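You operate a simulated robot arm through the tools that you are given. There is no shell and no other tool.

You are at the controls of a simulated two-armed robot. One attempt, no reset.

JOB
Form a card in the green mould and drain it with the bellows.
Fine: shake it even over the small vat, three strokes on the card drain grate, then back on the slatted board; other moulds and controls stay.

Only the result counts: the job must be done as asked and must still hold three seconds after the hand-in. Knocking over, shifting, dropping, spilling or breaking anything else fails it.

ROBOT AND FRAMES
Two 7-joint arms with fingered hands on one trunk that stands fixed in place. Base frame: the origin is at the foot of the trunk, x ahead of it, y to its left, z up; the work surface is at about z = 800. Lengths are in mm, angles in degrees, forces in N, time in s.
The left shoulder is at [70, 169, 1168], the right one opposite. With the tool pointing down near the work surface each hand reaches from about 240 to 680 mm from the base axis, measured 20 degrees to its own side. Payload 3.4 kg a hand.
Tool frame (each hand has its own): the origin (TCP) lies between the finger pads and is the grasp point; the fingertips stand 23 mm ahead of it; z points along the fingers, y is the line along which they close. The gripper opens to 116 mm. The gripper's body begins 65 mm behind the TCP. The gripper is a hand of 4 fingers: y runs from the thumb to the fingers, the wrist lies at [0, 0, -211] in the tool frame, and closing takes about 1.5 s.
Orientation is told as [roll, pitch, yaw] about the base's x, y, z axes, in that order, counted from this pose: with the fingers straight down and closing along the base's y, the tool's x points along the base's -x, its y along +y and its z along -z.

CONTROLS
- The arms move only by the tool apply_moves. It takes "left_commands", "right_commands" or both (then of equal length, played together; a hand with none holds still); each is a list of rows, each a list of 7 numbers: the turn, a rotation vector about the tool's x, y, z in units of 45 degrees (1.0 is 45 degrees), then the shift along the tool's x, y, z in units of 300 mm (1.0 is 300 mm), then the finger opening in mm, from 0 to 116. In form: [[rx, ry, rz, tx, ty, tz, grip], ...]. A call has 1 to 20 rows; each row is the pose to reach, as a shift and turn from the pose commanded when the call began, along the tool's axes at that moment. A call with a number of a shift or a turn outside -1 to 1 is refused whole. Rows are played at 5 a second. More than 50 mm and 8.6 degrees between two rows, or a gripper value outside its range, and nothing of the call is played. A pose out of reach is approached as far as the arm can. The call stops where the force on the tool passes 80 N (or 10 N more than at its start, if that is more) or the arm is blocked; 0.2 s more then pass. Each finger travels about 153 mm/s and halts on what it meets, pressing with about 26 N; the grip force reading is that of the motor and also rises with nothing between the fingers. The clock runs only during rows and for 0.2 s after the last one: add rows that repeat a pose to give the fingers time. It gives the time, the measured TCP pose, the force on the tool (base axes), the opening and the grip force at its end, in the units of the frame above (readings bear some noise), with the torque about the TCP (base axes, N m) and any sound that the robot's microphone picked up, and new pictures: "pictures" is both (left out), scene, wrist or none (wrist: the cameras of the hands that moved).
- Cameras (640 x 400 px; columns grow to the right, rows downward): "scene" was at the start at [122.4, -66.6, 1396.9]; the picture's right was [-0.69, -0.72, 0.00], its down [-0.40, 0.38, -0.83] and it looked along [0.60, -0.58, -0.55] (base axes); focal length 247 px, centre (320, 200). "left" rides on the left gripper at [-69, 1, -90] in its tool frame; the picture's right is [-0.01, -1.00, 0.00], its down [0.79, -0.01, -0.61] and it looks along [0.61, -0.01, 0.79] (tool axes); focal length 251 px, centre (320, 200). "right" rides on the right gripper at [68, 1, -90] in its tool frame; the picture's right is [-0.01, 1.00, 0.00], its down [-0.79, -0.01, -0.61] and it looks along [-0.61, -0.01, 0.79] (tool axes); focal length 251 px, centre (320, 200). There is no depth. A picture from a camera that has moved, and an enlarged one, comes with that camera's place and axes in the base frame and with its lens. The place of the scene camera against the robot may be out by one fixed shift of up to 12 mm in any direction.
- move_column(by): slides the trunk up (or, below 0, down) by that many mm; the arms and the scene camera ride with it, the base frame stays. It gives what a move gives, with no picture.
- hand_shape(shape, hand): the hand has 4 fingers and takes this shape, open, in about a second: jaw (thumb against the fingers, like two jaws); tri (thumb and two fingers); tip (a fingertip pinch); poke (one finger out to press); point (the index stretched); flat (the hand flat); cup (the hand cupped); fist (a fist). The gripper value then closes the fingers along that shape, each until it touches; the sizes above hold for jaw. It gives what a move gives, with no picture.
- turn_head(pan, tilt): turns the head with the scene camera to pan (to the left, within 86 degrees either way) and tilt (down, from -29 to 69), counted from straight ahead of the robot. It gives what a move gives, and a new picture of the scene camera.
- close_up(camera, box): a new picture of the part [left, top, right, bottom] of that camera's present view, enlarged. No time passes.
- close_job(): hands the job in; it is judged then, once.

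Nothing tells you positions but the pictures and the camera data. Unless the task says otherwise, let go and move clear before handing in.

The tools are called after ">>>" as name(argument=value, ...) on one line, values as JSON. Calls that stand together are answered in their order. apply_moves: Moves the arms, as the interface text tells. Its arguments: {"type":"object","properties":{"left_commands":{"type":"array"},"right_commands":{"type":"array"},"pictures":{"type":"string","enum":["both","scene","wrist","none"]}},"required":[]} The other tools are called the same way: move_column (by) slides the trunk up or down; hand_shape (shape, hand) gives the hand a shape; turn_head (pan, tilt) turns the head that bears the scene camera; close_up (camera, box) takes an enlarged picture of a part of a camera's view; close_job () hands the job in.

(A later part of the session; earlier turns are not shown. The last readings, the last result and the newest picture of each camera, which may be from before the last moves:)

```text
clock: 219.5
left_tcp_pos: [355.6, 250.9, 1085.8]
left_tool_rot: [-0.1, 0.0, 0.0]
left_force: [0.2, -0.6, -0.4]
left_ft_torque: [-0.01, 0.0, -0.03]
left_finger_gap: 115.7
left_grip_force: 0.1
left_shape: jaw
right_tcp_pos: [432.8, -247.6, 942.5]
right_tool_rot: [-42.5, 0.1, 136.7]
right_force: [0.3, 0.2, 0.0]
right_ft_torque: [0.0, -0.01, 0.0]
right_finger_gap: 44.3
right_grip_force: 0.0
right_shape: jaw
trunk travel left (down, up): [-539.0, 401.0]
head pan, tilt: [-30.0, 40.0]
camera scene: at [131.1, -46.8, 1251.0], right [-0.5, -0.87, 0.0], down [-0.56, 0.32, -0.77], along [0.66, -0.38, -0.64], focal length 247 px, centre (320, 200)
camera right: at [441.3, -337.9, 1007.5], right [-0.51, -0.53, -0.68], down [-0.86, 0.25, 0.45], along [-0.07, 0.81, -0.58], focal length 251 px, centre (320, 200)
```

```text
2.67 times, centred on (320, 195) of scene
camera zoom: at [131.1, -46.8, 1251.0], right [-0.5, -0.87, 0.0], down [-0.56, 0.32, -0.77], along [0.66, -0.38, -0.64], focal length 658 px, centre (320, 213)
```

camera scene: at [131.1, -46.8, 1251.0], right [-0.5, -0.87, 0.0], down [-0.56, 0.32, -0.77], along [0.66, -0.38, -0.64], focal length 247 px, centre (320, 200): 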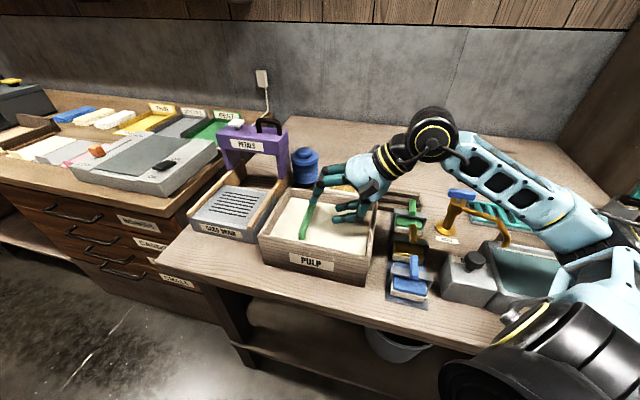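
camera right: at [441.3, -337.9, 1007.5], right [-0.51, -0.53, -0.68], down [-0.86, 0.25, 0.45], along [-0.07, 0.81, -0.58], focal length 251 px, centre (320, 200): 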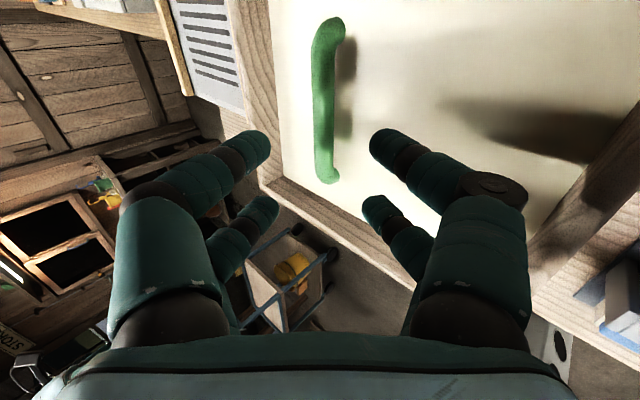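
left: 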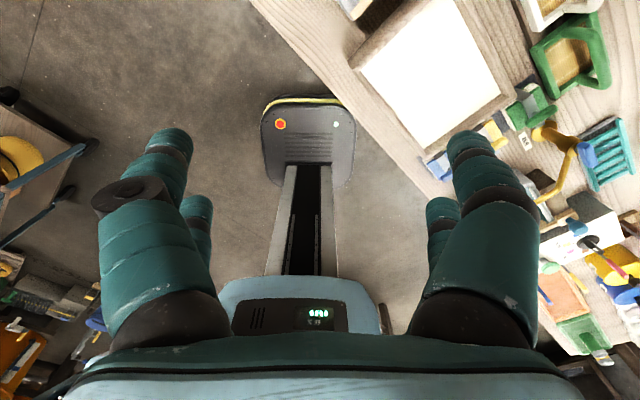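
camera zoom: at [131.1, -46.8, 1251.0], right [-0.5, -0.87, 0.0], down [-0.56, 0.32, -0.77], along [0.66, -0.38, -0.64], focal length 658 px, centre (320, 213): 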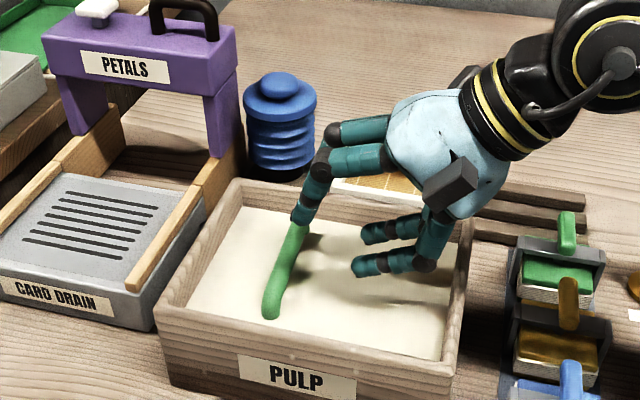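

The bar is lined up; I'll shift 6 mm along it and advance along the finger direction, then close.

>>> apply_moves(right_commands=[[0, 0, 0, 0.02, 0, 0.04, 44], [0, 0, 0, 0.02, 0, 0.09, 44], [0, 0, 0, 0.02, 0, 0.14, 44], [0, 0, 0, 0.02, 0, 0.19, 44], [0, 0, 0, 0.02, 0, 0.22, 44], [0, 0, 0, 0.02, 0, 0.24, 44], [0, 0, 0, 0.02, 0, 0.24, 44]], pictures="wrist")

>>> close_up(camera="scene", box=[250, 120, 390, 270])

```text
clock: 221.1
left_tcp_pos: [353.6, 249.4, 1085.6]
left_tool_rot: [0.0, 0.0, 0.0]
left_force: [-0.1, -0.6, 0.0]
left_ft_torque: [-0.01, -0.02, -0.06]
left_finger_gap: 116.0
left_grip_force: 0.1
left_shape: jaw
right_tcp_pos: [471.8, -218.8, 887.4]
right_tool_rot: [-42.5, 0.0, 136.8]
right_force: [0.4, 0.1, 0.1]
right_ft_torque: [0.02, 0.01, 0.0]
right_finger_gap: 44.3
right_grip_force: 0.0
right_shape: jaw
trunk travel left (down, up): [-539.0, 401.0]
head pan, tilt: [-30.0, 40.0]
camera right: at [480.9, -308.2, 953.0], right [-0.51, -0.53, -0.68], down [-0.86, 0.25, 0.45], along [-0.07, 0.81, -0.58], focal length 251 px, centre (320, 200)
```

right: 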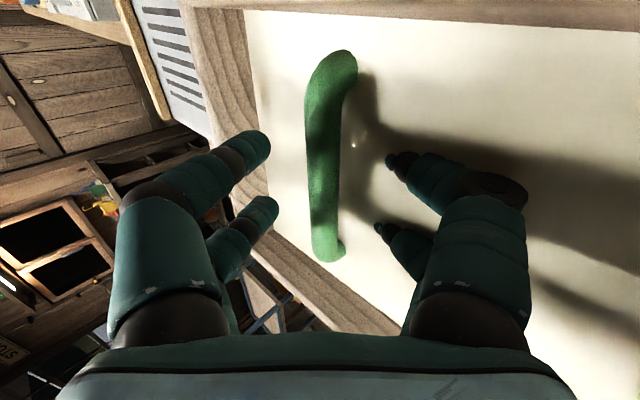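

```text
2.67 times, centred on (320, 195) of scene
camera zoom: at [131.5, -47.7, 1250.9], right [-0.5, -0.87, 0.0], down [-0.56, 0.32, -0.77], along [0.66, -0.38, -0.64], focal length 658 px, centre (320, 213)
```

zoom: 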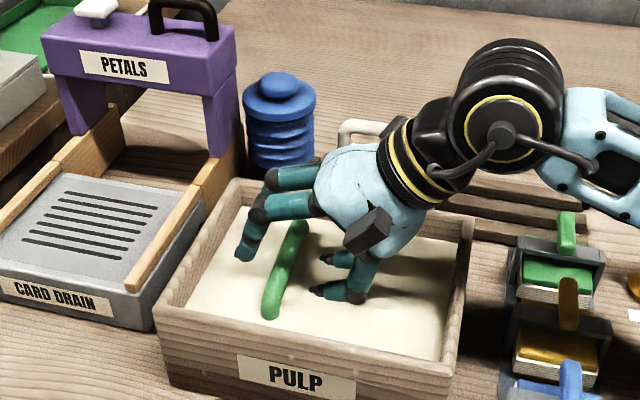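

>>> apply_moves(right_commands=[[0, 0, 0, 0, 0, 0, 36], [0, 0, 0, 0, 0, 0, 28], [0, 0, 0, 0, 0, 0, 22], [0, 0, 0, 0, 0, 0, 18], [0, 0, 0, 0, 0, 0, 14], [0, 0, 0, 0, 0, 0, 10], [0, 0, 0, 0, 0, 0, 5], [0, 0, 0, 0, 0, 0, 0], [0, 0, 0, 0, 0, 0, 0], [0, 0, 0, 0, 0, 0, 0]], pictures="wrist")

>>> close_up(camera="right", box=[200, 40, 440, 280])

```text
clock: 223.3
left_tcp_pos: [355.1, 249.5, 1085.7]
left_tool_rot: [0.0, 0.0, -0.1]
left_force: [0.2, -0.2, -0.3]
left_ft_torque: [0.02, -0.02, 0.0]
left_finger_gap: 115.9
left_grip_force: 0.1
left_shape: jaw
right_tcp_pos: [472.1, -217.0, 887.4]
right_tool_rot: [-42.4, 0.0, 136.8]
right_force: [0.5, -0.7, -1.2]
right_ft_torque: [-0.02, -0.01, 0.0]
right_finger_gap: 7.2
right_grip_force: 26.1
right_shape: jaw
trunk travel left (down, up): [-539.0, 401.0]
head pan, tilt: [-30.0, 40.0]
camera right: at [481.0, -308.3, 953.0], right [-0.51, -0.53, -0.68], down [-0.86, 0.25, 0.45], along [-0.07, 0.81, -0.58], focal length 251 px, centre (320, 200)
```

right: 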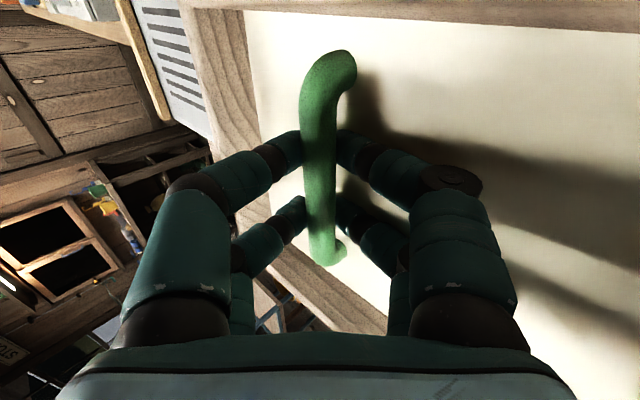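

```text
1.67 times, centred on (320, 160) of right
camera zoom: at [481.0, -308.3, 953.0], right [-0.51, -0.53, -0.68], down [-0.86, 0.25, 0.45], along [-0.07, 0.81, -0.58], focal length 419 px, centre (320, 267)
```

zoom: 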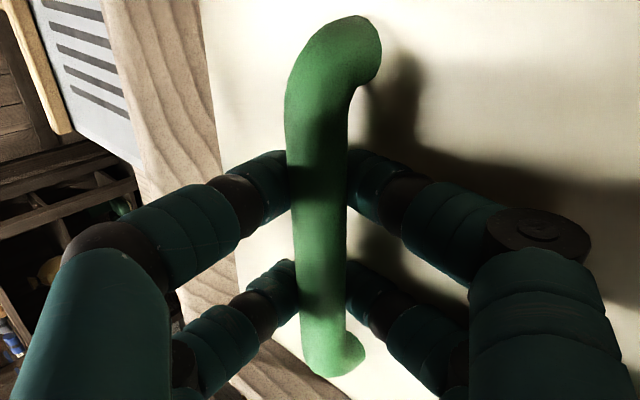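

Firm grip with both pairs (gap 7.2 mm). I'll lift slowly out of the pulp.

>>> apply_moves(right_commands=[[0, 0, 0, 0, -0.011, -0.012, 0], [0, 0, 0, 0, -0.03, -0.033, 0], [0, 0, 0, 0, -0.052, -0.057, 0], [0, 0, 0, 0, -0.075, -0.082, 0], [0, 0, 0, 0, -0.098, -0.107, 0], [0, 0, 0, 0, -0.121, -0.132, 0], [0, 0, 0, 0, -0.144, -0.157, 0], [0, 0, 0, 0, -0.167, -0.182, 0], [0, 0, 0, 0, -0.19, -0.207, 0], [0, 0, 0, 0, -0.207, -0.225, 0], [0, 0, 0, 0, -0.2144, -0.2331, 0], [0, 0, 0, 0, -0.2144, -0.2331, 0]], pictures="wrist")

>>> close_up(camera="scene", box=[250, 90, 390, 240])

```text
clock: 225.9
left_tcp_pos: [356.0, 250.0, 1085.4]
left_tool_rot: [0.0, 0.0, -0.1]
left_force: [-0.2, -0.3, 0.3]
left_ft_torque: [0.02, 0.02, 0.0]
left_finger_gap: 115.8
left_grip_force: 0.0
left_shape: jaw
right_tcp_pos: [472.9, -217.2, 983.5]
right_tool_rot: [-42.5, 0.0, 136.9]
right_force: [0.6, 0.0, -1.0]
right_ft_torque: [0.02, -0.06, 0.01]
right_finger_gap: 7.1
right_grip_force: 25.8
right_shape: jaw
trunk travel left (down, up): [-539.0, 401.0]
head pan, tilt: [-30.0, 40.0]
camera right: at [482.6, -307.6, 1049.3], right [-0.51, -0.53, -0.68], down [-0.86, 0.25, 0.45], along [-0.07, 0.81, -0.58], focal length 251 px, centre (320, 200)
```

right: 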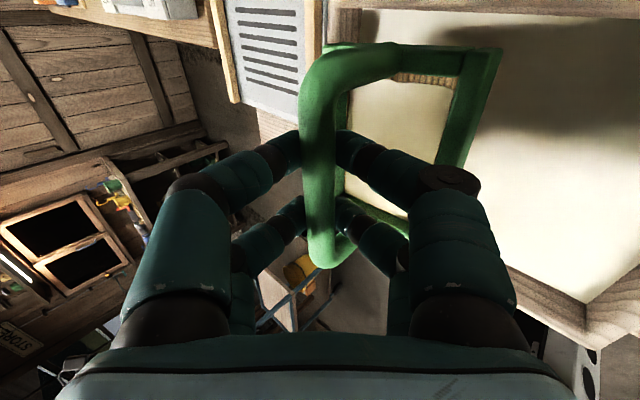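

```text
2.67 times, centred on (320, 165) of scene
camera zoom: at [131.7, -47.8, 1250.8], right [-0.5, -0.87, 0.0], down [-0.56, 0.32, -0.77], along [0.66, -0.38, -0.64], focal length 658 px, centre (320, 293)
```

zoom: 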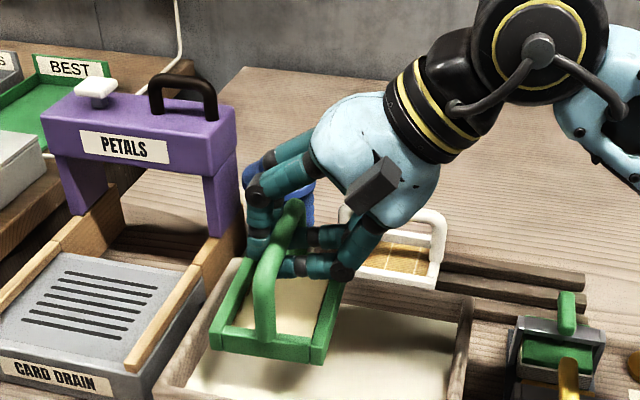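

Level and secure. I'll check the sheet, then shake it over the vat again.

>>> close_up(camera="right", box=[320, 40, 500, 220])

>>> apply_moves(right_commands=[[0, 0, 0, 0, 0.018, -0.017, 0], [0, 0, 0, 0.0016, -0.0368, 0.0338, 0], [0, 0, 0, -0.0016, 0.0368, -0.0338, 0], [0, 0, 0, 0.0016, -0.0368, 0.0338, 0], [0, 0, 0, -0.0016, 0.0368, -0.0338, 0], [0, 0, 0, 0.0016, -0.0368, 0.0338, 0], [0, 0, 0, -0.0016, 0.0368, -0.0338, 0], [0, 0, 0, 0, 0, 0, 0], [0, 0, 0, 0.05, 0.0012, -0.001, 0], [0, 0, 0, -0.05, -0.0012, 0.001, 0], [0, 0, 0, 0.05, 0.0012, -0.001, 0], [0, 0, 0, -0.05, -0.0012, 0.001, 0], [0, 0, 0, 0.05, 0.0012, -0.001, 0], [0, 0, 0, -0.05, -0.0012, 0.001, 0], [0, 0, 0, 0, 0, 0, 0], [0, 0, 0, 0, 0, 0, 0], [0, 0, 0, 0, 0, 0, 0]], pictures="wrist")

>>> close_up(camera="right", box=[320, 40, 500, 220])

>>> close_up(camera="scene", box=[270, 110, 350, 200])

```text
2.22 times, centred on (410, 130) of right
camera zoom: at [482.6, -307.6, 1049.3], right [-0.51, -0.53, -0.68], down [-0.86, 0.25, 0.45], along [-0.07, 0.81, -0.58], focal length 559 px, centre (120, 356)
```

zoom: 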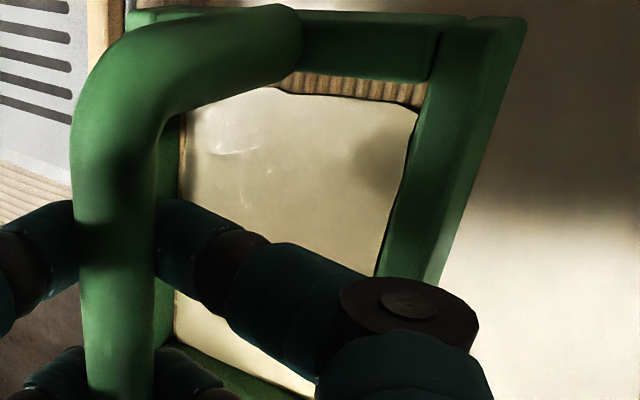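

```text
clock: 229.5
left_tcp_pos: [354.4, 249.6, 1085.6]
left_tool_rot: [0.0, 0.0, 0.1]
left_force: [0.0, 0.3, 0.1]
left_ft_torque: [-0.01, 0.0, -0.03]
left_finger_gap: 115.9
left_grip_force: 0.2
left_shape: jaw
right_tcp_pos: [472.8, -216.6, 984.4]
right_tool_rot: [-42.5, 0.0, 136.8]
right_force: [-0.4, -0.2, -0.2]
right_ft_torque: [0.01, -0.01, 0.01]
right_finger_gap: 6.9
right_grip_force: 26.7
right_shape: jaw
trunk travel left (down, up): [-539.0, 401.0]
head pan, tilt: [-30.0, 40.0]
camera right: at [482.6, -306.9, 1051.0], right [-0.51, -0.53, -0.68], down [-0.86, 0.25, 0.45], along [-0.07, 0.81, -0.58], focal length 251 px, centre (320, 200)
```

right: 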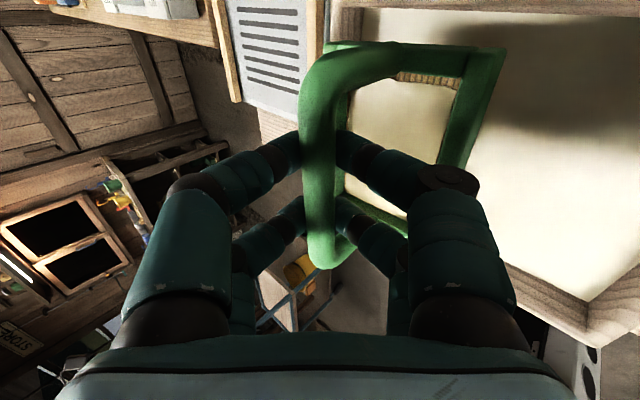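

```text
2.22 times, centred on (410, 130) of right
camera zoom: at [482.6, -306.9, 1051.0], right [-0.51, -0.53, -0.68], down [-0.86, 0.25, 0.45], along [-0.07, 0.81, -0.58], focal length 559 px, centre (120, 356)
```

zoom: 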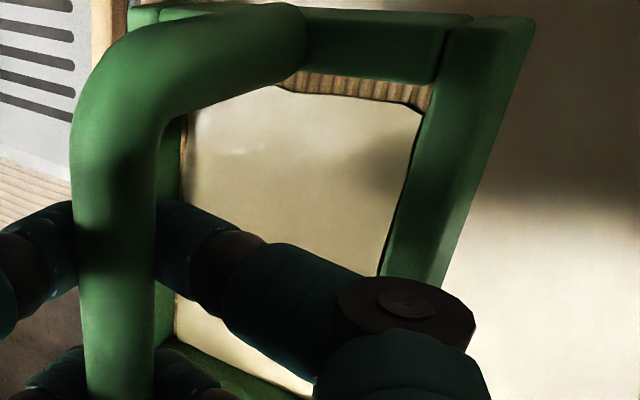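

```text
4.44 times, centred on (310, 155) of scene
camera zoom: at [131.6, -47.7, 1250.9], right [-0.5, -0.87, 0.0], down [-0.56, 0.32, -0.77], along [0.66, -0.38, -0.64], focal length 1096 px, centre (364, 400)
```

zoom: 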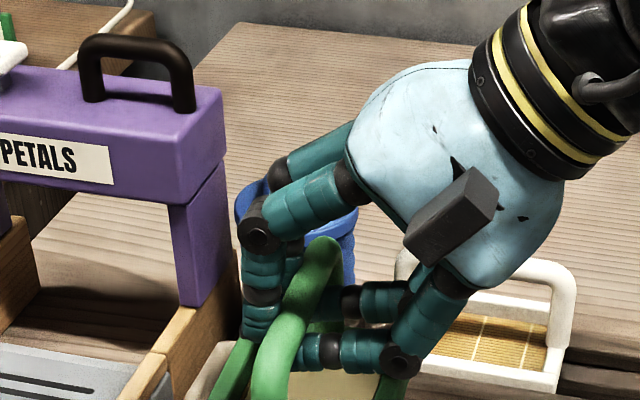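

The sheet is even with a secure grip. I'll raise it and carry it smoothly to the grate.

>>> apply_moves(right_commands=[[0, 0, 0, 0, 0, 0, 0], [0, 0, 0, 0, 0, 0, 0], [0, 0, 0, 0, 0, 0, 0], [0, 0, 0, 0, 0, 0, 0], [0, 0, 0, 0, 0, 0, 0], [0, 0, 0, 0, -0.03, -0.033, 0], [0, 0, 0, 0, -0.065, -0.071, 0], [0, 0, 0, 0.005, -0.102, -0.068, 0], [0, 0.003, 0.003, 0.014, -0.145, -0.03, 0], [0, 0.006, 0.007, 0.025, -0.196, 0.017, 0], [0, 0.01, 0.011, 0.038, -0.255, 0.071, 0], [0, 0.014, 0.015, 0.051, -0.315, 0.126, 0], [0, 0.018, 0.02, 0.064, -0.374, 0.18, 0], [0, 0.022, 0.024, 0.077, -0.434, 0.235, 0], [0, 0.025, 0.027, 0.089, -0.489, 0.285, 0], [0, 0.027, 0.0295, 0.098, -0.53, 0.323, 0], [0, 0.027, 0.0295, 0.103, -0.553, 0.344, 0], [0, 0.027, 0.0295, 0.105, -0.562, 0.352, 0], [0, 0.027, 0.0295, 0.105, -0.562, 0.352, 0]], pictures="both")

>>> close_up(camera="scene", box=[160, 60, 310, 220])

```text
clock: 233.5
left_tcp_pos: [354.8, 250.4, 1085.7]
left_tool_rot: [0.0, 0.0, 0.0]
left_force: [-0.6, -0.6, 0.2]
left_ft_torque: [0.01, -0.02, -0.05]
left_finger_gap: 115.7
left_grip_force: 0.1
left_shape: jaw
right_tcp_pos: [629.1, -96.7, 1018.6]
right_tool_rot: [-42.6, 0.0, 134.9]
right_force: [1.1, 0.5, -0.9]
right_ft_torque: [-0.01, 0.0, -0.04]
right_finger_gap: 6.8
right_grip_force: 26.5
right_shape: jaw
trunk travel left (down, up): [-539.0, 401.0]
head pan, tilt: [-30.0, 40.0]
camera scene: at [131.8, -47.7, 1250.8], right [-0.5, -0.87, 0.0], down [-0.56, 0.32, -0.77], along [0.66, -0.38, -0.64], focal length 247 px, centre (320, 200)
camera right: at [635.6, -187.0, 1084.5], right [-0.53, -0.51, -0.68], down [-0.85, 0.28, 0.45], along [-0.05, 0.81, -0.58], focal length 251 px, centre (320, 200)
```

scene: 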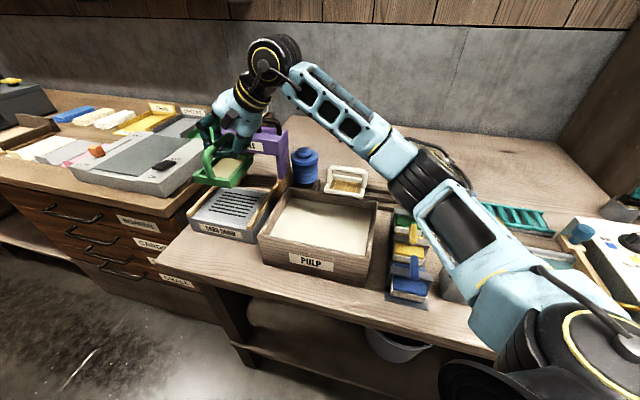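
right: 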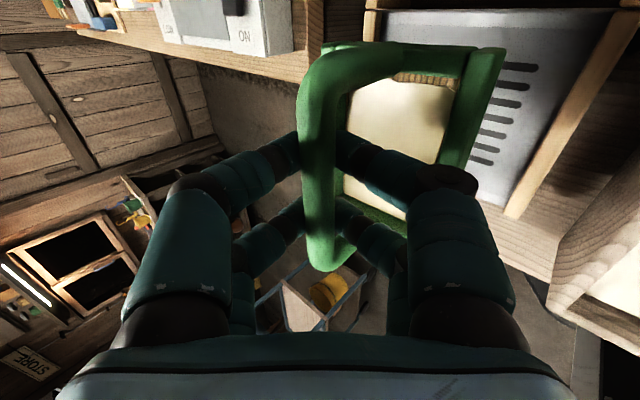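

```text
2.50 times, centred on (235, 140) of scene
camera zoom: at [131.8, -47.7, 1250.8], right [-0.5, -0.87, 0.0], down [-0.56, 0.32, -0.77], along [0.66, -0.38, -0.64], focal length 616 px, centre (532, 350)
```

zoom: 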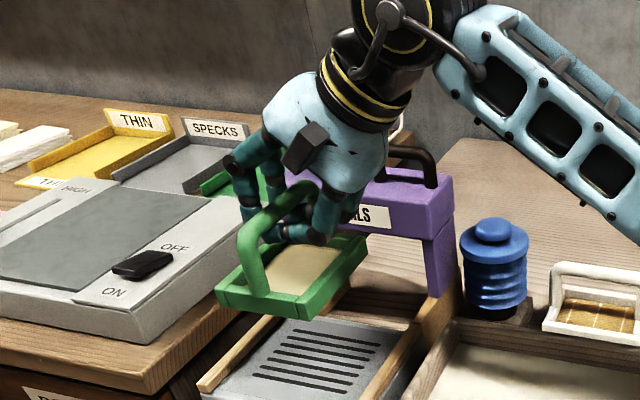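

Level above the grate. I'll nudge it 6 mm left to centre it between the rails and lower toward the grate.

>>> apply_moves(right_commands=[[0, 0, 0, 0, 0.01, 0.022, 0], [0, 0, 0, 0, 0.035, 0.055, 0], [0, 0, 0, 0, 0.065, 0.09, 0], [0, 0, 0, 0, 0.095, 0.125, 0], [0, 0, 0, 0, 0.12, 0.157, 0], [0, 0, 0, 0, 0.14, 0.18, 0], [0, 0, 0, 0, 0.1514, 0.194, 0], [0, 0, 0, 0, 0.1514, 0.194, 0]], pictures="wrist")

>>> close_up(camera="scene", box=[170, 110, 290, 230])

```text
clock: 235.3
left_tcp_pos: [355.7, 249.7, 1086.1]
left_tool_rot: [0.0, 0.0, 0.0]
left_force: [0.1, 0.6, 0.4]
left_ft_torque: [0.03, -0.01, 0.0]
left_finger_gap: 115.8
left_grip_force: 0.2
left_shape: jaw
right_tcp_pos: [634.1, -92.3, 947.2]
right_tool_rot: [-42.5, 0.0, 135.0]
right_force: [0.3, 1.0, -1.0]
right_ft_torque: [-0.04, -0.01, 0.01]
right_finger_gap: 6.6
right_grip_force: 26.4
right_shape: jaw
trunk travel left (down, up): [-539.0, 401.0]
head pan, tilt: [-30.0, 40.0]
camera right: at [639.9, -182.3, 1011.0], right [-0.53, -0.51, -0.68], down [-0.85, 0.28, 0.45], along [-0.05, 0.81, -0.58], focal length 251 px, centre (320, 200)
```

right: 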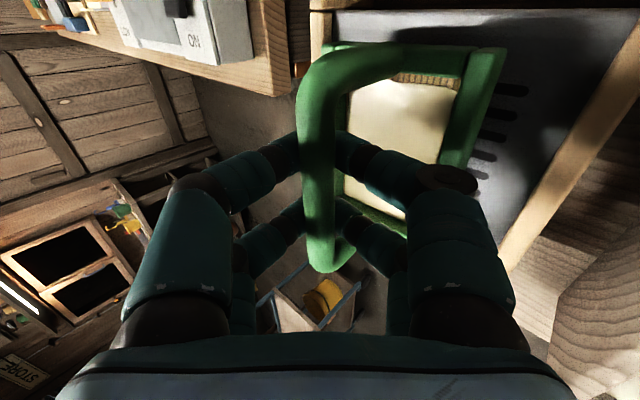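

```text
3.33 times, centred on (230, 170) of scene
camera zoom: at [131.7, -47.7, 1250.8], right [-0.5, -0.87, 0.0], down [-0.56, 0.32, -0.77], along [0.66, -0.38, -0.64], focal length 822 px, centre (620, 300)
```

zoom: 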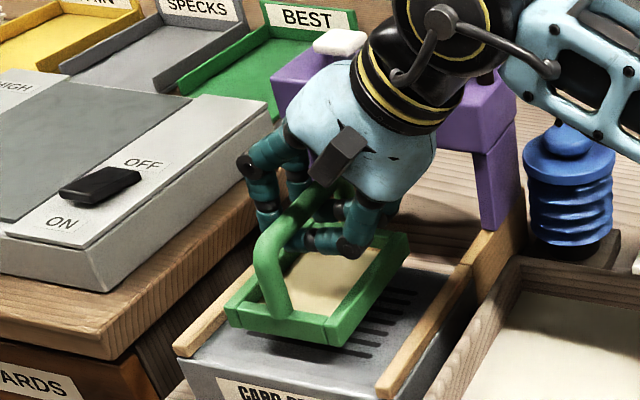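

Well placed between the rails. I'll lower the last bit in small steps, watching the force.

>>> apply_moves(right_commands=[[0, 0, 0, 0, 0.0113, 0.0123, 0], [0, 0, 0, 0, 0.0226, 0.0245, 0], [0, 0, 0, 0, 0.0226, 0.0245, 0]], pictures="none")

>>> apply_moves(right_commands=[[0, 0, 0, 0, 0.0056, 0.0061, 0], [0, 0, 0, 0, 0.0113, 0.0123, 0], [0, 0, 0, 0, 0.0113, 0.0123, 0]], pictures="none")

>>> apply_moves(right_commands=[[0, 0, 0, 0, 0.0045, 0.0049, 0], [0, 0, 0, 0, 0.009, 0.0098, 0], [0, 0, 0, 0, 0.009, 0.0098, 0]], pictures="wrist")

>>> close_up(camera="scene", box=[170, 130, 290, 230])

```text
clock: 236.1
left_tcp_pos: [355.7, 249.8, 1085.7]
left_tool_rot: [0.0, 0.0, -0.1]
left_force: [-0.1, 0.0, -0.7]
left_ft_torque: [0.03, 0.03, -0.01]
left_finger_gap: 115.6
left_grip_force: 0.1
left_shape: jaw
right_tcp_pos: [634.3, -91.6, 936.3]
right_tool_rot: [-42.5, -0.1, 134.9]
right_force: [0.3, 0.1, -1.1]
right_ft_torque: [0.03, 0.0, 0.02]
right_finger_gap: 6.7
right_grip_force: 26.2
right_shape: jaw
trunk travel left (down, up): [-539.0, 401.0]
head pan, tilt: [-30.0, 40.0]
```

```text
clock: 236.9
left_tcp_pos: [355.2, 249.6, 1084.7]
left_tool_rot: [0.0, 0.1, 0.0]
left_force: [-0.6, 0.3, 0.2]
left_ft_torque: [0.01, 0.02, 0.0]
left_finger_gap: 116.1
left_grip_force: 0.1
left_shape: jaw
right_tcp_pos: [635.0, -92.3, 930.0]
right_tool_rot: [-42.4, 0.0, 135.0]
right_force: [-0.1, -0.2, -0.8]
right_ft_torque: [0.03, -0.02, 0.0]
right_finger_gap: 6.7
right_grip_force: 26.5
right_shape: jaw
trunk travel left (down, up): [-539.0, 401.0]
head pan, tilt: [-30.0, 40.0]
```

```text
clock: 237.7
left_tcp_pos: [354.5, 250.5, 1084.2]
left_tool_rot: [0.1, -0.1, 0.1]
left_force: [0.5, -0.2, -0.3]
left_ft_torque: [-0.01, 0.04, 0.0]
left_finger_gap: 116.0
left_grip_force: 0.1
left_shape: jaw
right_tcp_pos: [634.8, -91.7, 926.0]
right_tool_rot: [-42.5, 0.0, 134.9]
right_force: [1.5, 0.2, -1.6]
right_ft_torque: [-0.04, 0.01, -0.02]
right_finger_gap: 6.7
right_grip_force: 25.6
right_shape: jaw
trunk travel left (down, up): [-539.0, 401.0]
head pan, tilt: [-30.0, 40.0]
camera right: at [639.5, -182.1, 991.7], right [-0.53, -0.51, -0.68], down [-0.85, 0.28, 0.45], along [-0.05, 0.81, -0.58], focal length 251 px, centre (320, 200)
```

right: 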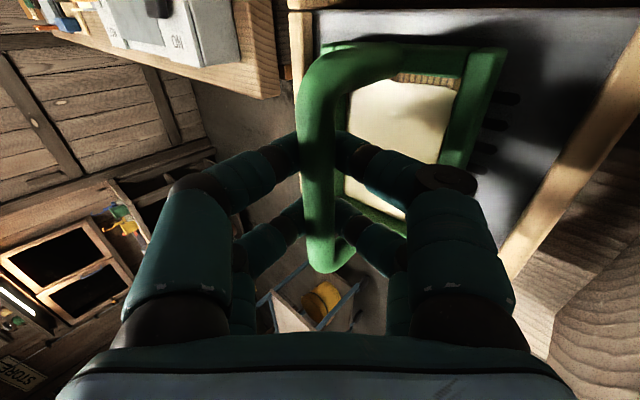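

```text
4.00 times, centred on (230, 180) of scene
camera zoom: at [131.8, -47.7, 1250.8], right [-0.5, -0.87, 0.0], down [-0.56, 0.32, -0.77], along [0.66, -0.38, -0.64], focal length 986 px, centre (680, 280)
```

zoom: 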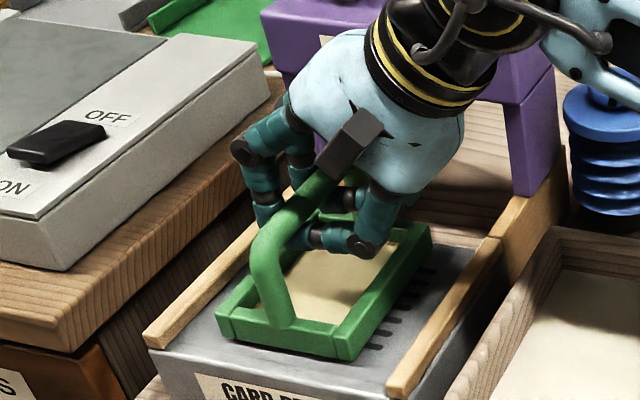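

>>> apply_moves(right_commands=[[0, 0, 0, 0, 0.0034, 0.0037, 0], [0, 0, 0, 0, 0.0068, 0.0074, 0], [0, 0, 0, 0, 0.0068, 0.0074, 0]], pictures="none")

>>> apply_moves(right_commands=[[0, 0, 0, 0, 0.0034, 0.0037, 0], [0, 0, 0, 0, 0.0068, 0.0074, 0], [0, 0, 0, 0, 0.0068, 0.0074, 0]], pictures="none")

>>> close_up(camera="scene", box=[190, 170, 270, 230])

```text
clock: 238.5
left_tcp_pos: [354.1, 249.5, 1084.8]
left_tool_rot: [-0.1, 0.0, 0.1]
left_force: [-0.6, 1.1, -0.4]
left_ft_torque: [0.0, 0.0, -0.02]
left_finger_gap: 116.1
left_grip_force: 0.1
left_shape: jaw
right_tcp_pos: [633.9, -91.0, 922.7]
right_tool_rot: [-42.5, 0.0, 135.1]
right_force: [-0.5, -0.4, -1.1]
right_ft_torque: [0.01, 0.0, 0.0]
right_finger_gap: 6.6
right_grip_force: 25.9
right_shape: jaw
trunk travel left (down, up): [-539.0, 401.0]
head pan, tilt: [-30.0, 40.0]
```

```text
clock: 239.3
left_tcp_pos: [354.3, 250.7, 1086.5]
left_tool_rot: [0.0, 0.0, 0.0]
left_force: [0.1, -0.4, 0.6]
left_ft_torque: [0.0, -0.04, 0.0]
left_finger_gap: 115.8
left_grip_force: 0.1
left_shape: jaw
right_tcp_pos: [634.2, -90.8, 921.1]
right_tool_rot: [-42.6, 0.0, 135.0]
right_force: [0.4, 1.3, 2.5]
right_ft_torque: [0.0, -0.02, -0.01]
right_finger_gap: 6.6
right_grip_force: 26.3
right_shape: jaw
trunk travel left (down, up): [-539.0, 401.0]
head pan, tilt: [-30.0, 40.0]
```

```text
6.67 times, centred on (230, 200) of scene
camera zoom: at [131.6, -47.6, 1250.9], right [-0.5, -0.87, 0.0], down [-0.56, 0.32, -0.77], along [0.66, -0.38, -0.64], focal length 1644 px, centre (920, 200)
```

zoom: 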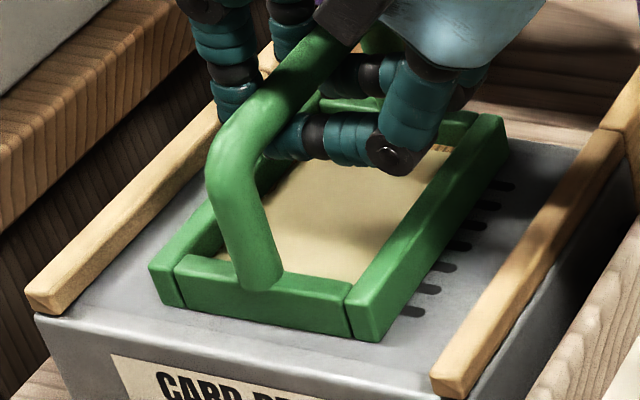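

Contact is felt and the mould sits flat on the grate with an even sheet. I'll open gently and withdraw back along the finger direction.

>>> apply_moves(right_commands=[[0, 0, 0, 0, 0, 0, 10], [0, 0, 0, 0, 0, 0, 16], [0, 0, 0, 0, 0, 0, 24], [0, 0, 0, 0, 0, 0, 32], [0, 0, 0, 0, 0, 0, 40], [0, 0, 0, 0, 0, 0, 40], [0, 0, 0, 0, 0, -0.04, 40], [0, 0, 0, 0, 0, -0.1, 40], [0, 0, 0, 0, 0, -0.18, 40], [0, 0, 0, 0, 0, -0.27, 40], [0, 0, 0, 0, 0, -0.36, 40], [0, 0, 0, 0, 0, -0.44, 40], [0, 0, 0, 0, 0, -0.44, 40]], pictures="both")

>>> close_up(camera="scene", box=[170, 130, 290, 240])

```text
clock: 242.1
left_tcp_pos: [355.5, 250.2, 1085.3]
left_tool_rot: [0.0, 0.0, 0.0]
left_force: [-0.4, 0.8, 0.4]
left_ft_torque: [0.0, -0.01, 0.04]
left_finger_gap: 115.9
left_grip_force: 0.1
left_shape: jaw
right_tcp_pos: [569.9, -155.6, 1017.6]
right_tool_rot: [-42.5, 0.0, 135.1]
right_force: [0.1, 0.1, 0.4]
right_ft_torque: [-0.03, -0.01, 0.04]
right_finger_gap: 39.8
right_grip_force: 0.1
right_shape: jaw
trunk travel left (down, up): [-539.0, 401.0]
head pan, tilt: [-30.0, 40.0]
camera scene: at [132.0, -47.6, 1250.8], right [-0.5, -0.87, 0.0], down [-0.56, 0.32, -0.77], along [0.66, -0.38, -0.64], focal length 247 px, centre (320, 200)
camera right: at [576.6, -246.2, 1083.0], right [-0.53, -0.51, -0.68], down [-0.85, 0.28, 0.45], along [-0.05, 0.81, -0.58], focal length 251 px, centre (320, 200)
```

scene: 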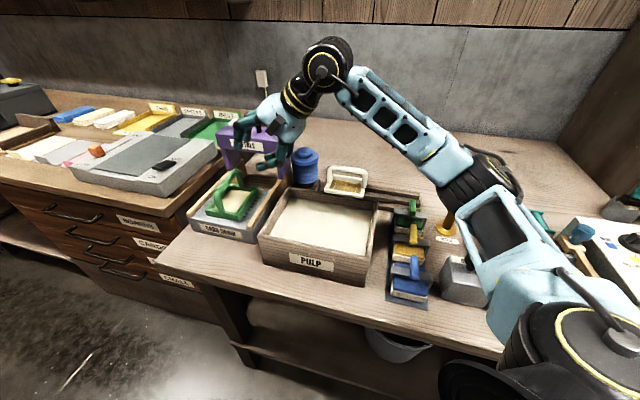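
right: 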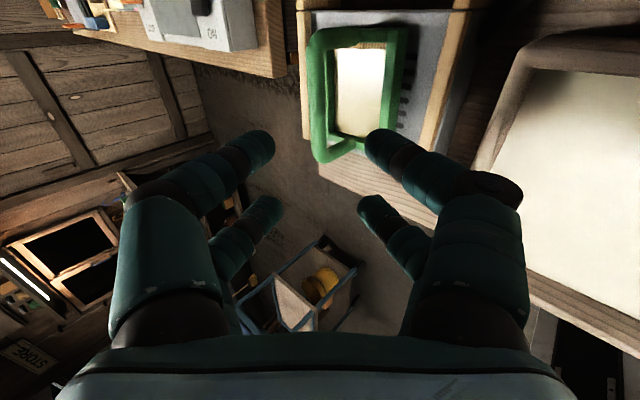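

```text
3.64 times, centred on (230, 185) of scene
camera zoom: at [132.0, -47.6, 1250.8], right [-0.5, -0.87, 0.0], down [-0.56, 0.32, -0.77], along [0.66, -0.38, -0.64], focal length 897 px, centre (647, 254)
```

zoom: 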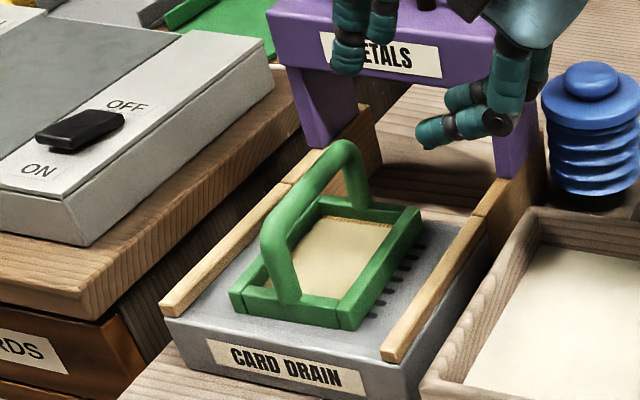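

The mould is standing nicely on the grate between the rails. Now the bellows: I'll back off over the vat and re-orient the hand (closed fingers, slight lean) to press its knob.

>>> apply_moves(right_commands=[[0, 0, 0, -0.003, 0.03, -0.1, 40], [0, 0, 0, -0.006, 0.07, -0.2, 30], [0, 0, 0, -0.01, 0.115, -0.31, 15], [0, 0, 0, -0.013, 0.163, -0.43, 0], [0, 0, 0, -0.013, 0.163, -0.43, 0]], pictures="none")

>>> apply_moves(right_commands=[[0, 0.1115, 0.1238, 0, 0, 0, 0], [0, 0.223, 0.2477, 0, 0, 0, 0], [0, 0.3345, 0.3715, 0, 0, 0, 0], [0, 0.446, 0.4953, 0, 0, 0, 0]], pictures="none")

>>> apply_moves(right_commands=[[0, 0.1115, 0.1238, 0, 0, 0, 0], [0, 0.223, 0.2477, 0, 0, 0, 0], [0, 0.3345, 0.3715, 0, 0, 0, 0], [0, 0.446, 0.4953, 0, 0, 0, 0]], pictures="none")

>>> apply_moves(right_commands=[[0, 0.1115, 0.1238, 0, 0, 0, 0], [0, 0.223, 0.2477, 0, 0, 0, 0], [0, 0.3345, 0.3715, 0, 0, 0, 0], [0, 0.446, 0.4953, 0, 0, 0, 0]], pictures="scene")

```text
clock: 243.3
left_tcp_pos: [355.9, 251.5, 1085.9]
left_tool_rot: [-0.1, 0.0, 0.0]
left_force: [-0.3, 0.3, 0.6]
left_ft_torque: [-0.02, 0.01, -0.01]
left_finger_gap: 115.6
left_grip_force: 0.1
left_shape: jaw
right_tcp_pos: [479.9, -237.2, 1079.3]
right_tool_rot: [-42.5, 0.1, 135.0]
right_force: [-0.9, 0.9, 1.0]
right_ft_torque: [-0.01, 0.05, 0.01]
right_finger_gap: 0.0
right_grip_force: 26.0
right_shape: jaw
trunk travel left (down, up): [-539.0, 401.0]
head pan, tilt: [-30.0, 40.0]
```

```text
clock: 244.3
left_tcp_pos: [354.6, 250.2, 1086.0]
left_tool_rot: [-0.1, 0.0, 0.0]
left_force: [0.1, -0.3, 0.3]
left_ft_torque: [-0.01, 0.0, -0.03]
left_finger_gap: 116.0
left_grip_force: 0.0
left_shape: jaw
right_tcp_pos: [480.3, -238.5, 1078.6]
right_tool_rot: [-42.4, -0.3, 104.8]
right_force: [-0.7, -0.2, 0.4]
right_ft_torque: [0.02, 0.03, 0.0]
right_finger_gap: 0.0
right_grip_force: 26.5
right_shape: jaw
trunk travel left (down, up): [-539.0, 401.0]
head pan, tilt: [-30.0, 40.0]
```

```text
clock: 245.3
left_tcp_pos: [355.4, 250.2, 1085.8]
left_tool_rot: [0.0, 0.0, -0.1]
left_force: [-0.3, -0.7, 0.7]
left_ft_torque: [0.01, -0.05, -0.03]
left_finger_gap: 116.0
left_grip_force: 0.0
left_shape: jaw
right_tcp_pos: [480.8, -238.2, 1079.7]
right_tool_rot: [-42.4, -0.4, 74.8]
right_force: [0.2, -0.7, -0.5]
right_ft_torque: [-0.02, 0.0, 0.0]
right_finger_gap: 0.0
right_grip_force: 26.0
right_shape: jaw
trunk travel left (down, up): [-539.0, 401.0]
head pan, tilt: [-30.0, 40.0]
```

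```text
clock: 246.3
left_tcp_pos: [355.3, 250.5, 1084.7]
left_tool_rot: [-0.1, 0.0, 0.1]
left_force: [-0.1, 0.5, -0.6]
left_ft_torque: [-0.02, 0.0, 0.04]
left_finger_gap: 116.2
left_grip_force: 0.1
left_shape: jaw
right_tcp_pos: [480.3, -238.7, 1079.4]
right_tool_rot: [-42.1, -0.6, 44.8]
right_force: [0.5, -0.2, -0.6]
right_ft_torque: [0.01, 0.04, 0.0]
right_finger_gap: 0.4
right_grip_force: 26.1
right_shape: jaw
trunk travel left (down, up): [-539.0, 401.0]
head pan, tilt: [-30.0, 40.0]
camera scene: at [131.6, -46.8, 1250.9], right [-0.5, -0.87, 0.0], down [-0.56, 0.32, -0.77], along [0.66, -0.38, -0.64], focal length 247 px, centre (320, 200)
```

scene: 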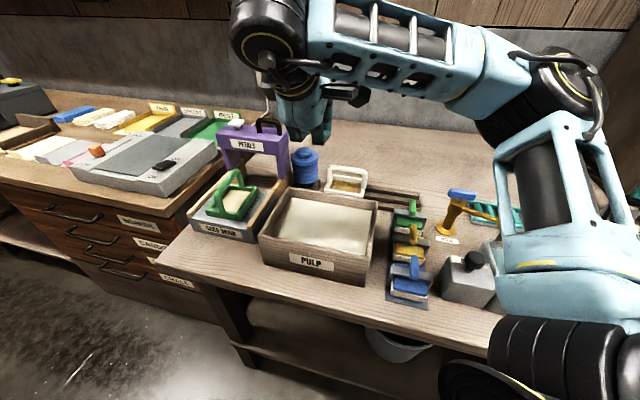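

I'll use the right-side lean instead (it keeps the hand away from the petals box), so rotate back and reduce the lean to about 28°.

>>> apply_moves(right_commands=[[0, -0.1115, -0.1238, 0, 0, 0, 0], [0, -0.223, -0.2477, 0, 0, 0, 0], [0, -0.3345, -0.3715, 0, 0, 0, 0], [0, -0.446, -0.4953, 0, 0, 0, 0]], pictures="none")

>>> apply_moves(right_commands=[[0, -0.1115, -0.1238, 0, 0, 0, 0], [0, -0.223, -0.2477, 0, 0, 0, 0], [0, -0.3345, -0.3715, 0, 0, 0, 0], [0, -0.446, -0.4953, 0, 0, 0, 0]], pictures="none")

>>> apply_moves(right_commands=[[0, -0.1115, -0.1238, 0, 0, 0, 0], [0, -0.223, -0.2477, 0, 0, 0, 0], [0, -0.3345, -0.3715, 0, 0, 0, 0], [0, -0.446, -0.4953, 0, 0, 0, 0]], pictures="none")

>>> apply_moves(right_commands=[[-0.15, 0, 0, 0, 0, 0, 0], [-0.322, 0, 0, 0, 0, 0, 0]], pictures="none")

>>> close_up(camera="scene", box=[270, 130, 350, 200])

```text
clock: 247.3
left_tcp_pos: [353.8, 249.3, 1085.9]
left_tool_rot: [0.0, 0.0, 0.0]
left_force: [0.1, 0.5, -1.0]
left_ft_torque: [-0.03, 0.03, -0.03]
left_finger_gap: 115.9
left_grip_force: 0.0
left_shape: jaw
right_tcp_pos: [479.9, -241.3, 1079.1]
right_tool_rot: [-42.3, -0.6, 75.0]
right_force: [0.6, -0.9, 0.5]
right_ft_torque: [-0.02, 0.02, 0.02]
right_finger_gap: 0.0
right_grip_force: 26.4
right_shape: jaw
trunk travel left (down, up): [-539.0, 401.0]
head pan, tilt: [-30.0, 40.0]
```

```text
clock: 248.3
left_tcp_pos: [354.6, 249.5, 1085.7]
left_tool_rot: [-0.1, 0.0, 0.0]
left_force: [0.3, 0.3, -0.3]
left_ft_torque: [-0.01, -0.02, -0.02]
left_finger_gap: 115.7
left_grip_force: 0.1
left_shape: jaw
right_tcp_pos: [481.3, -239.2, 1079.6]
right_tool_rot: [-42.5, -0.3, 105.0]
right_force: [-0.3, 0.5, 0.0]
right_ft_torque: [-0.01, -0.01, -0.01]
right_finger_gap: 0.0
right_grip_force: 26.6
right_shape: jaw
trunk travel left (down, up): [-539.0, 401.0]
head pan, tilt: [-30.0, 40.0]
```

```text
clock: 249.3
left_tcp_pos: [354.8, 248.7, 1086.0]
left_tool_rot: [0.1, 0.0, 0.1]
left_force: [0.4, 0.5, 0.5]
left_ft_torque: [0.03, 0.05, 0.02]
left_finger_gap: 115.9
left_grip_force: 0.1
left_shape: jaw
right_tcp_pos: [480.9, -239.6, 1080.4]
right_tool_rot: [-42.5, -0.1, 135.0]
right_force: [-0.9, 0.0, -0.1]
right_ft_torque: [0.0, 0.01, 0.02]
right_finger_gap: 0.0
right_grip_force: 26.0
right_shape: jaw
trunk travel left (down, up): [-539.0, 401.0]
head pan, tilt: [-30.0, 40.0]
```

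```text
clock: 249.9
left_tcp_pos: [355.1, 250.9, 1085.0]
left_tool_rot: [-0.2, 0.0, 0.0]
left_force: [-0.6, -0.8, -1.2]
left_ft_torque: [0.0, 0.0, 0.02]
left_finger_gap: 116.2
left_grip_force: 0.0
left_shape: jaw
right_tcp_pos: [481.1, -238.5, 1080.2]
right_tool_rot: [-28.0, 0.0, 135.0]
right_force: [-0.4, -0.1, 0.0]
right_ft_torque: [-0.01, 0.04, 0.02]
right_finger_gap: 0.0
right_grip_force: 26.1
right_shape: jaw
trunk travel left (down, up): [-539.0, 401.0]
head pan, tilt: [-30.0, 40.0]
```

```text
5.71 times, centred on (310, 165) of scene
camera zoom: at [132.1, -46.9, 1250.8], right [-0.5, -0.87, 0.0], down [-0.56, 0.32, -0.77], along [0.66, -0.38, -0.64], focal length 1409 px, centre (377, 400)
```

zoom: 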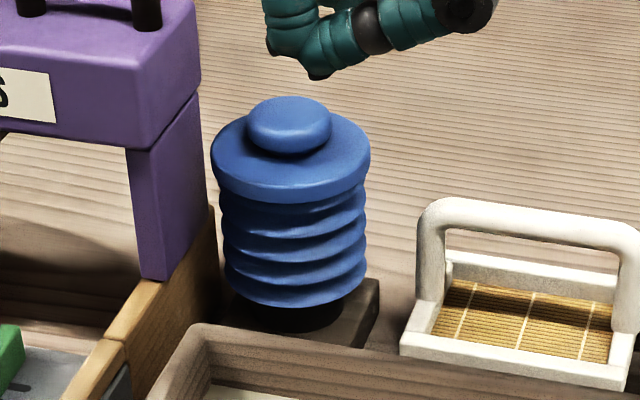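

The knob is confirmed at about (656,-302,935). I'll raise the trunk 100 mm for reach, then move the closed hand above it.

>>> move_column(by=100)

>>> apply_moves(right_commands=[[0, 0, 0, 0.1, 0.02, 0.1, 0], [0, 0, 0, 0.21, 0.02, 0.19, 0], [0, 0, 0, 0.32, 0.02, 0.28, 0], [0, 0, 0, 0.43, 0.0, 0.35, 0], [0, 0, 0, 0.52, -0.03, 0.39, 0], [0, 0, 0, 0.564, -0.044, 0.4, 0], [0, 0, 0, 0.564, -0.044, 0.4, 0]], pictures="both")

>>> close_up(camera="scene", box=[240, 100, 380, 240])

```text
clock: 251.2
left_tcp_pos: [355.6, 249.6, 1186.2]
left_tool_rot: [0.0, 0.0, 0.0]
left_force: [-0.6, 0.7, -0.1]
left_ft_torque: [-0.05, -0.02, -0.03]
left_finger_gap: 115.7
left_grip_force: 0.0
left_shape: jaw
right_tcp_pos: [481.6, -239.8, 1179.8]
right_tool_rot: [-28.0, -0.1, 135.0]
right_force: [0.2, -0.7, 0.0]
right_ft_torque: [-0.01, 0.0, 0.0]
right_finger_gap: 0.0
right_grip_force: 26.0
right_shape: jaw
trunk travel left (down, up): [-639.0, 301.0]
head pan, tilt: [-30.0, 40.0]
```

```text
clock: 252.8
left_tcp_pos: [354.7, 250.1, 1185.2]
left_tool_rot: [0.1, -0.1, 0.0]
left_force: [0.4, -0.1, -0.3]
left_ft_torque: [0.0, -0.01, 0.01]
left_finger_gap: 116.2
left_grip_force: 0.1
left_shape: jaw
right_tcp_pos: [648.8, -311.5, 1080.3]
right_tool_rot: [-28.1, 0.1, 135.0]
right_force: [-0.5, -0.1, 1.3]
right_ft_torque: [0.02, -0.02, -0.05]
right_finger_gap: 0.0
right_grip_force: 25.7
right_shape: jaw
trunk travel left (down, up): [-639.0, 301.0]
head pan, tilt: [-30.0, 40.0]
camera scene: at [131.5, -48.0, 1350.9], right [-0.5, -0.87, 0.0], down [-0.56, 0.32, -0.77], along [0.66, -0.38, -0.64], focal length 247 px, centre (320, 200)
camera right: at [667.9, -389.1, 1160.0], right [-0.63, -0.62, -0.47], down [-0.76, 0.37, 0.54], along [-0.16, 0.7, -0.7], focal length 251 px, centre (320, 200)
```

scene: 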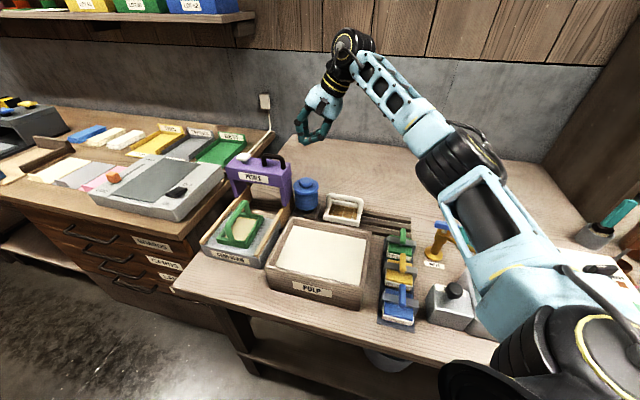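
right: 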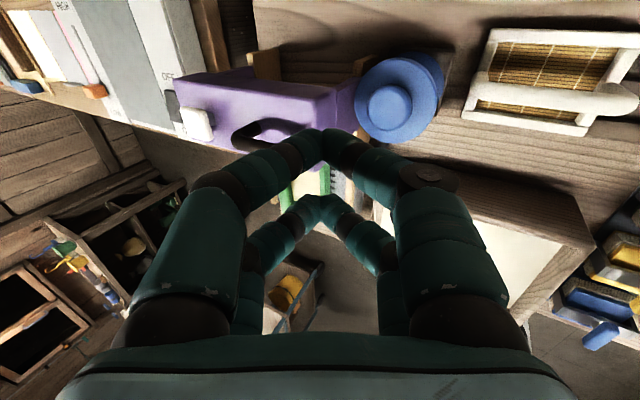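

```text
2.86 times, centred on (310, 170) of scene
camera zoom: at [131.5, -48.0, 1350.9], right [-0.5, -0.87, 0.0], down [-0.56, 0.32, -0.77], along [0.66, -0.38, -0.64], focal length 705 px, centre (349, 286)
```

zoom: 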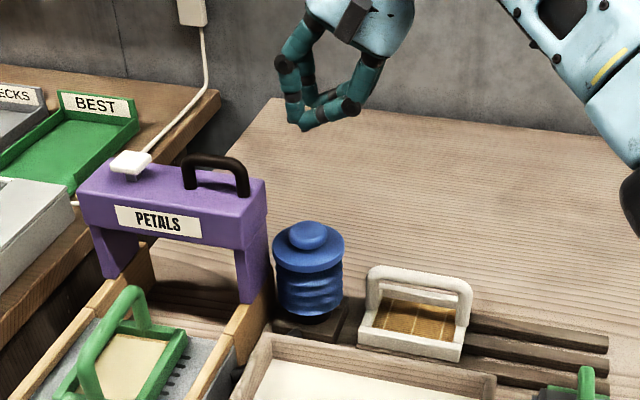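

The wrist view confirms the knob is directly below the fingertips. I'll descend to just above it.

>>> apply_moves(right_commands=[[0, 0, 0, 0, 0.04, 0.08, 0], [0, 0, 0, 0, 0.085, 0.16, 0], [0, 0, 0, 0, 0.13, 0.245, 0], [0, 0, 0, 0, 0.16, 0.301, 0], [0, 0, 0, 0, 0.172, 0.3237, 0], [0, 0, 0, 0, 0.172, 0.3237, 0]], pictures="both")

>>> close_up(camera="scene", box=[250, 130, 370, 230])

```text
clock: 254.2
left_tcp_pos: [354.8, 250.3, 1185.6]
left_tool_rot: [-0.1, 0.0, 0.0]
left_force: [0.3, -0.3, -0.7]
left_ft_torque: [-0.01, 0.0, 0.0]
left_finger_gap: 115.8
left_grip_force: 0.1
left_shape: jaw
right_tcp_pos: [648.6, -311.2, 970.7]
right_tool_rot: [-28.1, -0.1, 135.1]
right_force: [0.1, -0.5, -0.4]
right_ft_torque: [0.0, -0.02, -0.02]
right_finger_gap: 0.2
right_grip_force: 26.3
right_shape: jaw
trunk travel left (down, up): [-639.0, 301.0]
head pan, tilt: [-30.0, 40.0]
camera scene: at [131.6, -47.7, 1350.9], right [-0.5, -0.87, 0.0], down [-0.56, 0.32, -0.77], along [0.66, -0.38, -0.64], focal length 247 px, centre (320, 200)
camera right: at [668.5, -388.1, 1049.2], right [-0.63, -0.62, -0.47], down [-0.76, 0.37, 0.54], along [-0.16, 0.7, -0.7], focal length 251 px, centre (320, 200)
```

scene: 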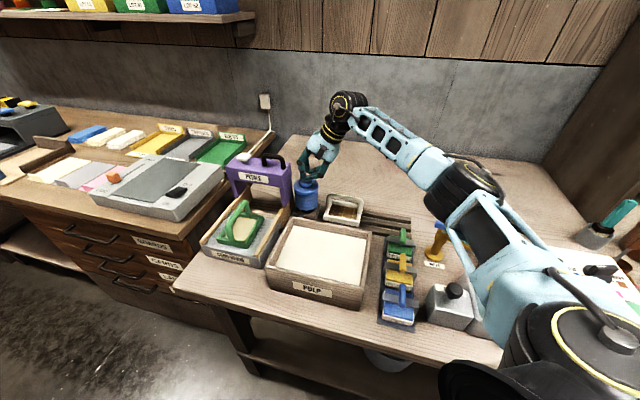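
right: 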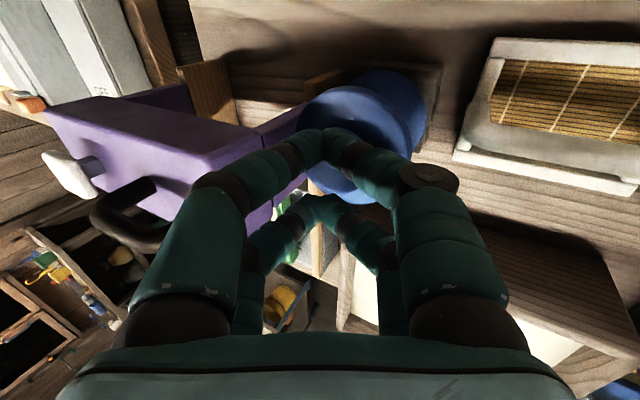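

```text
4.00 times, centred on (310, 180) of scene
camera zoom: at [131.6, -47.7, 1350.9], right [-0.5, -0.87, 0.0], down [-0.56, 0.32, -0.77], along [0.66, -0.38, -0.64], focal length 986 px, centre (360, 280)
```

zoom: 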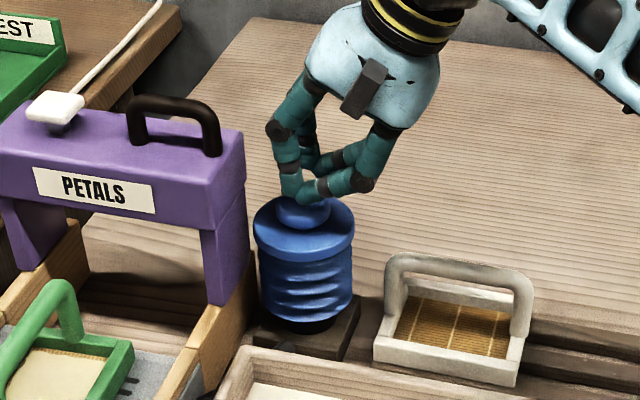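

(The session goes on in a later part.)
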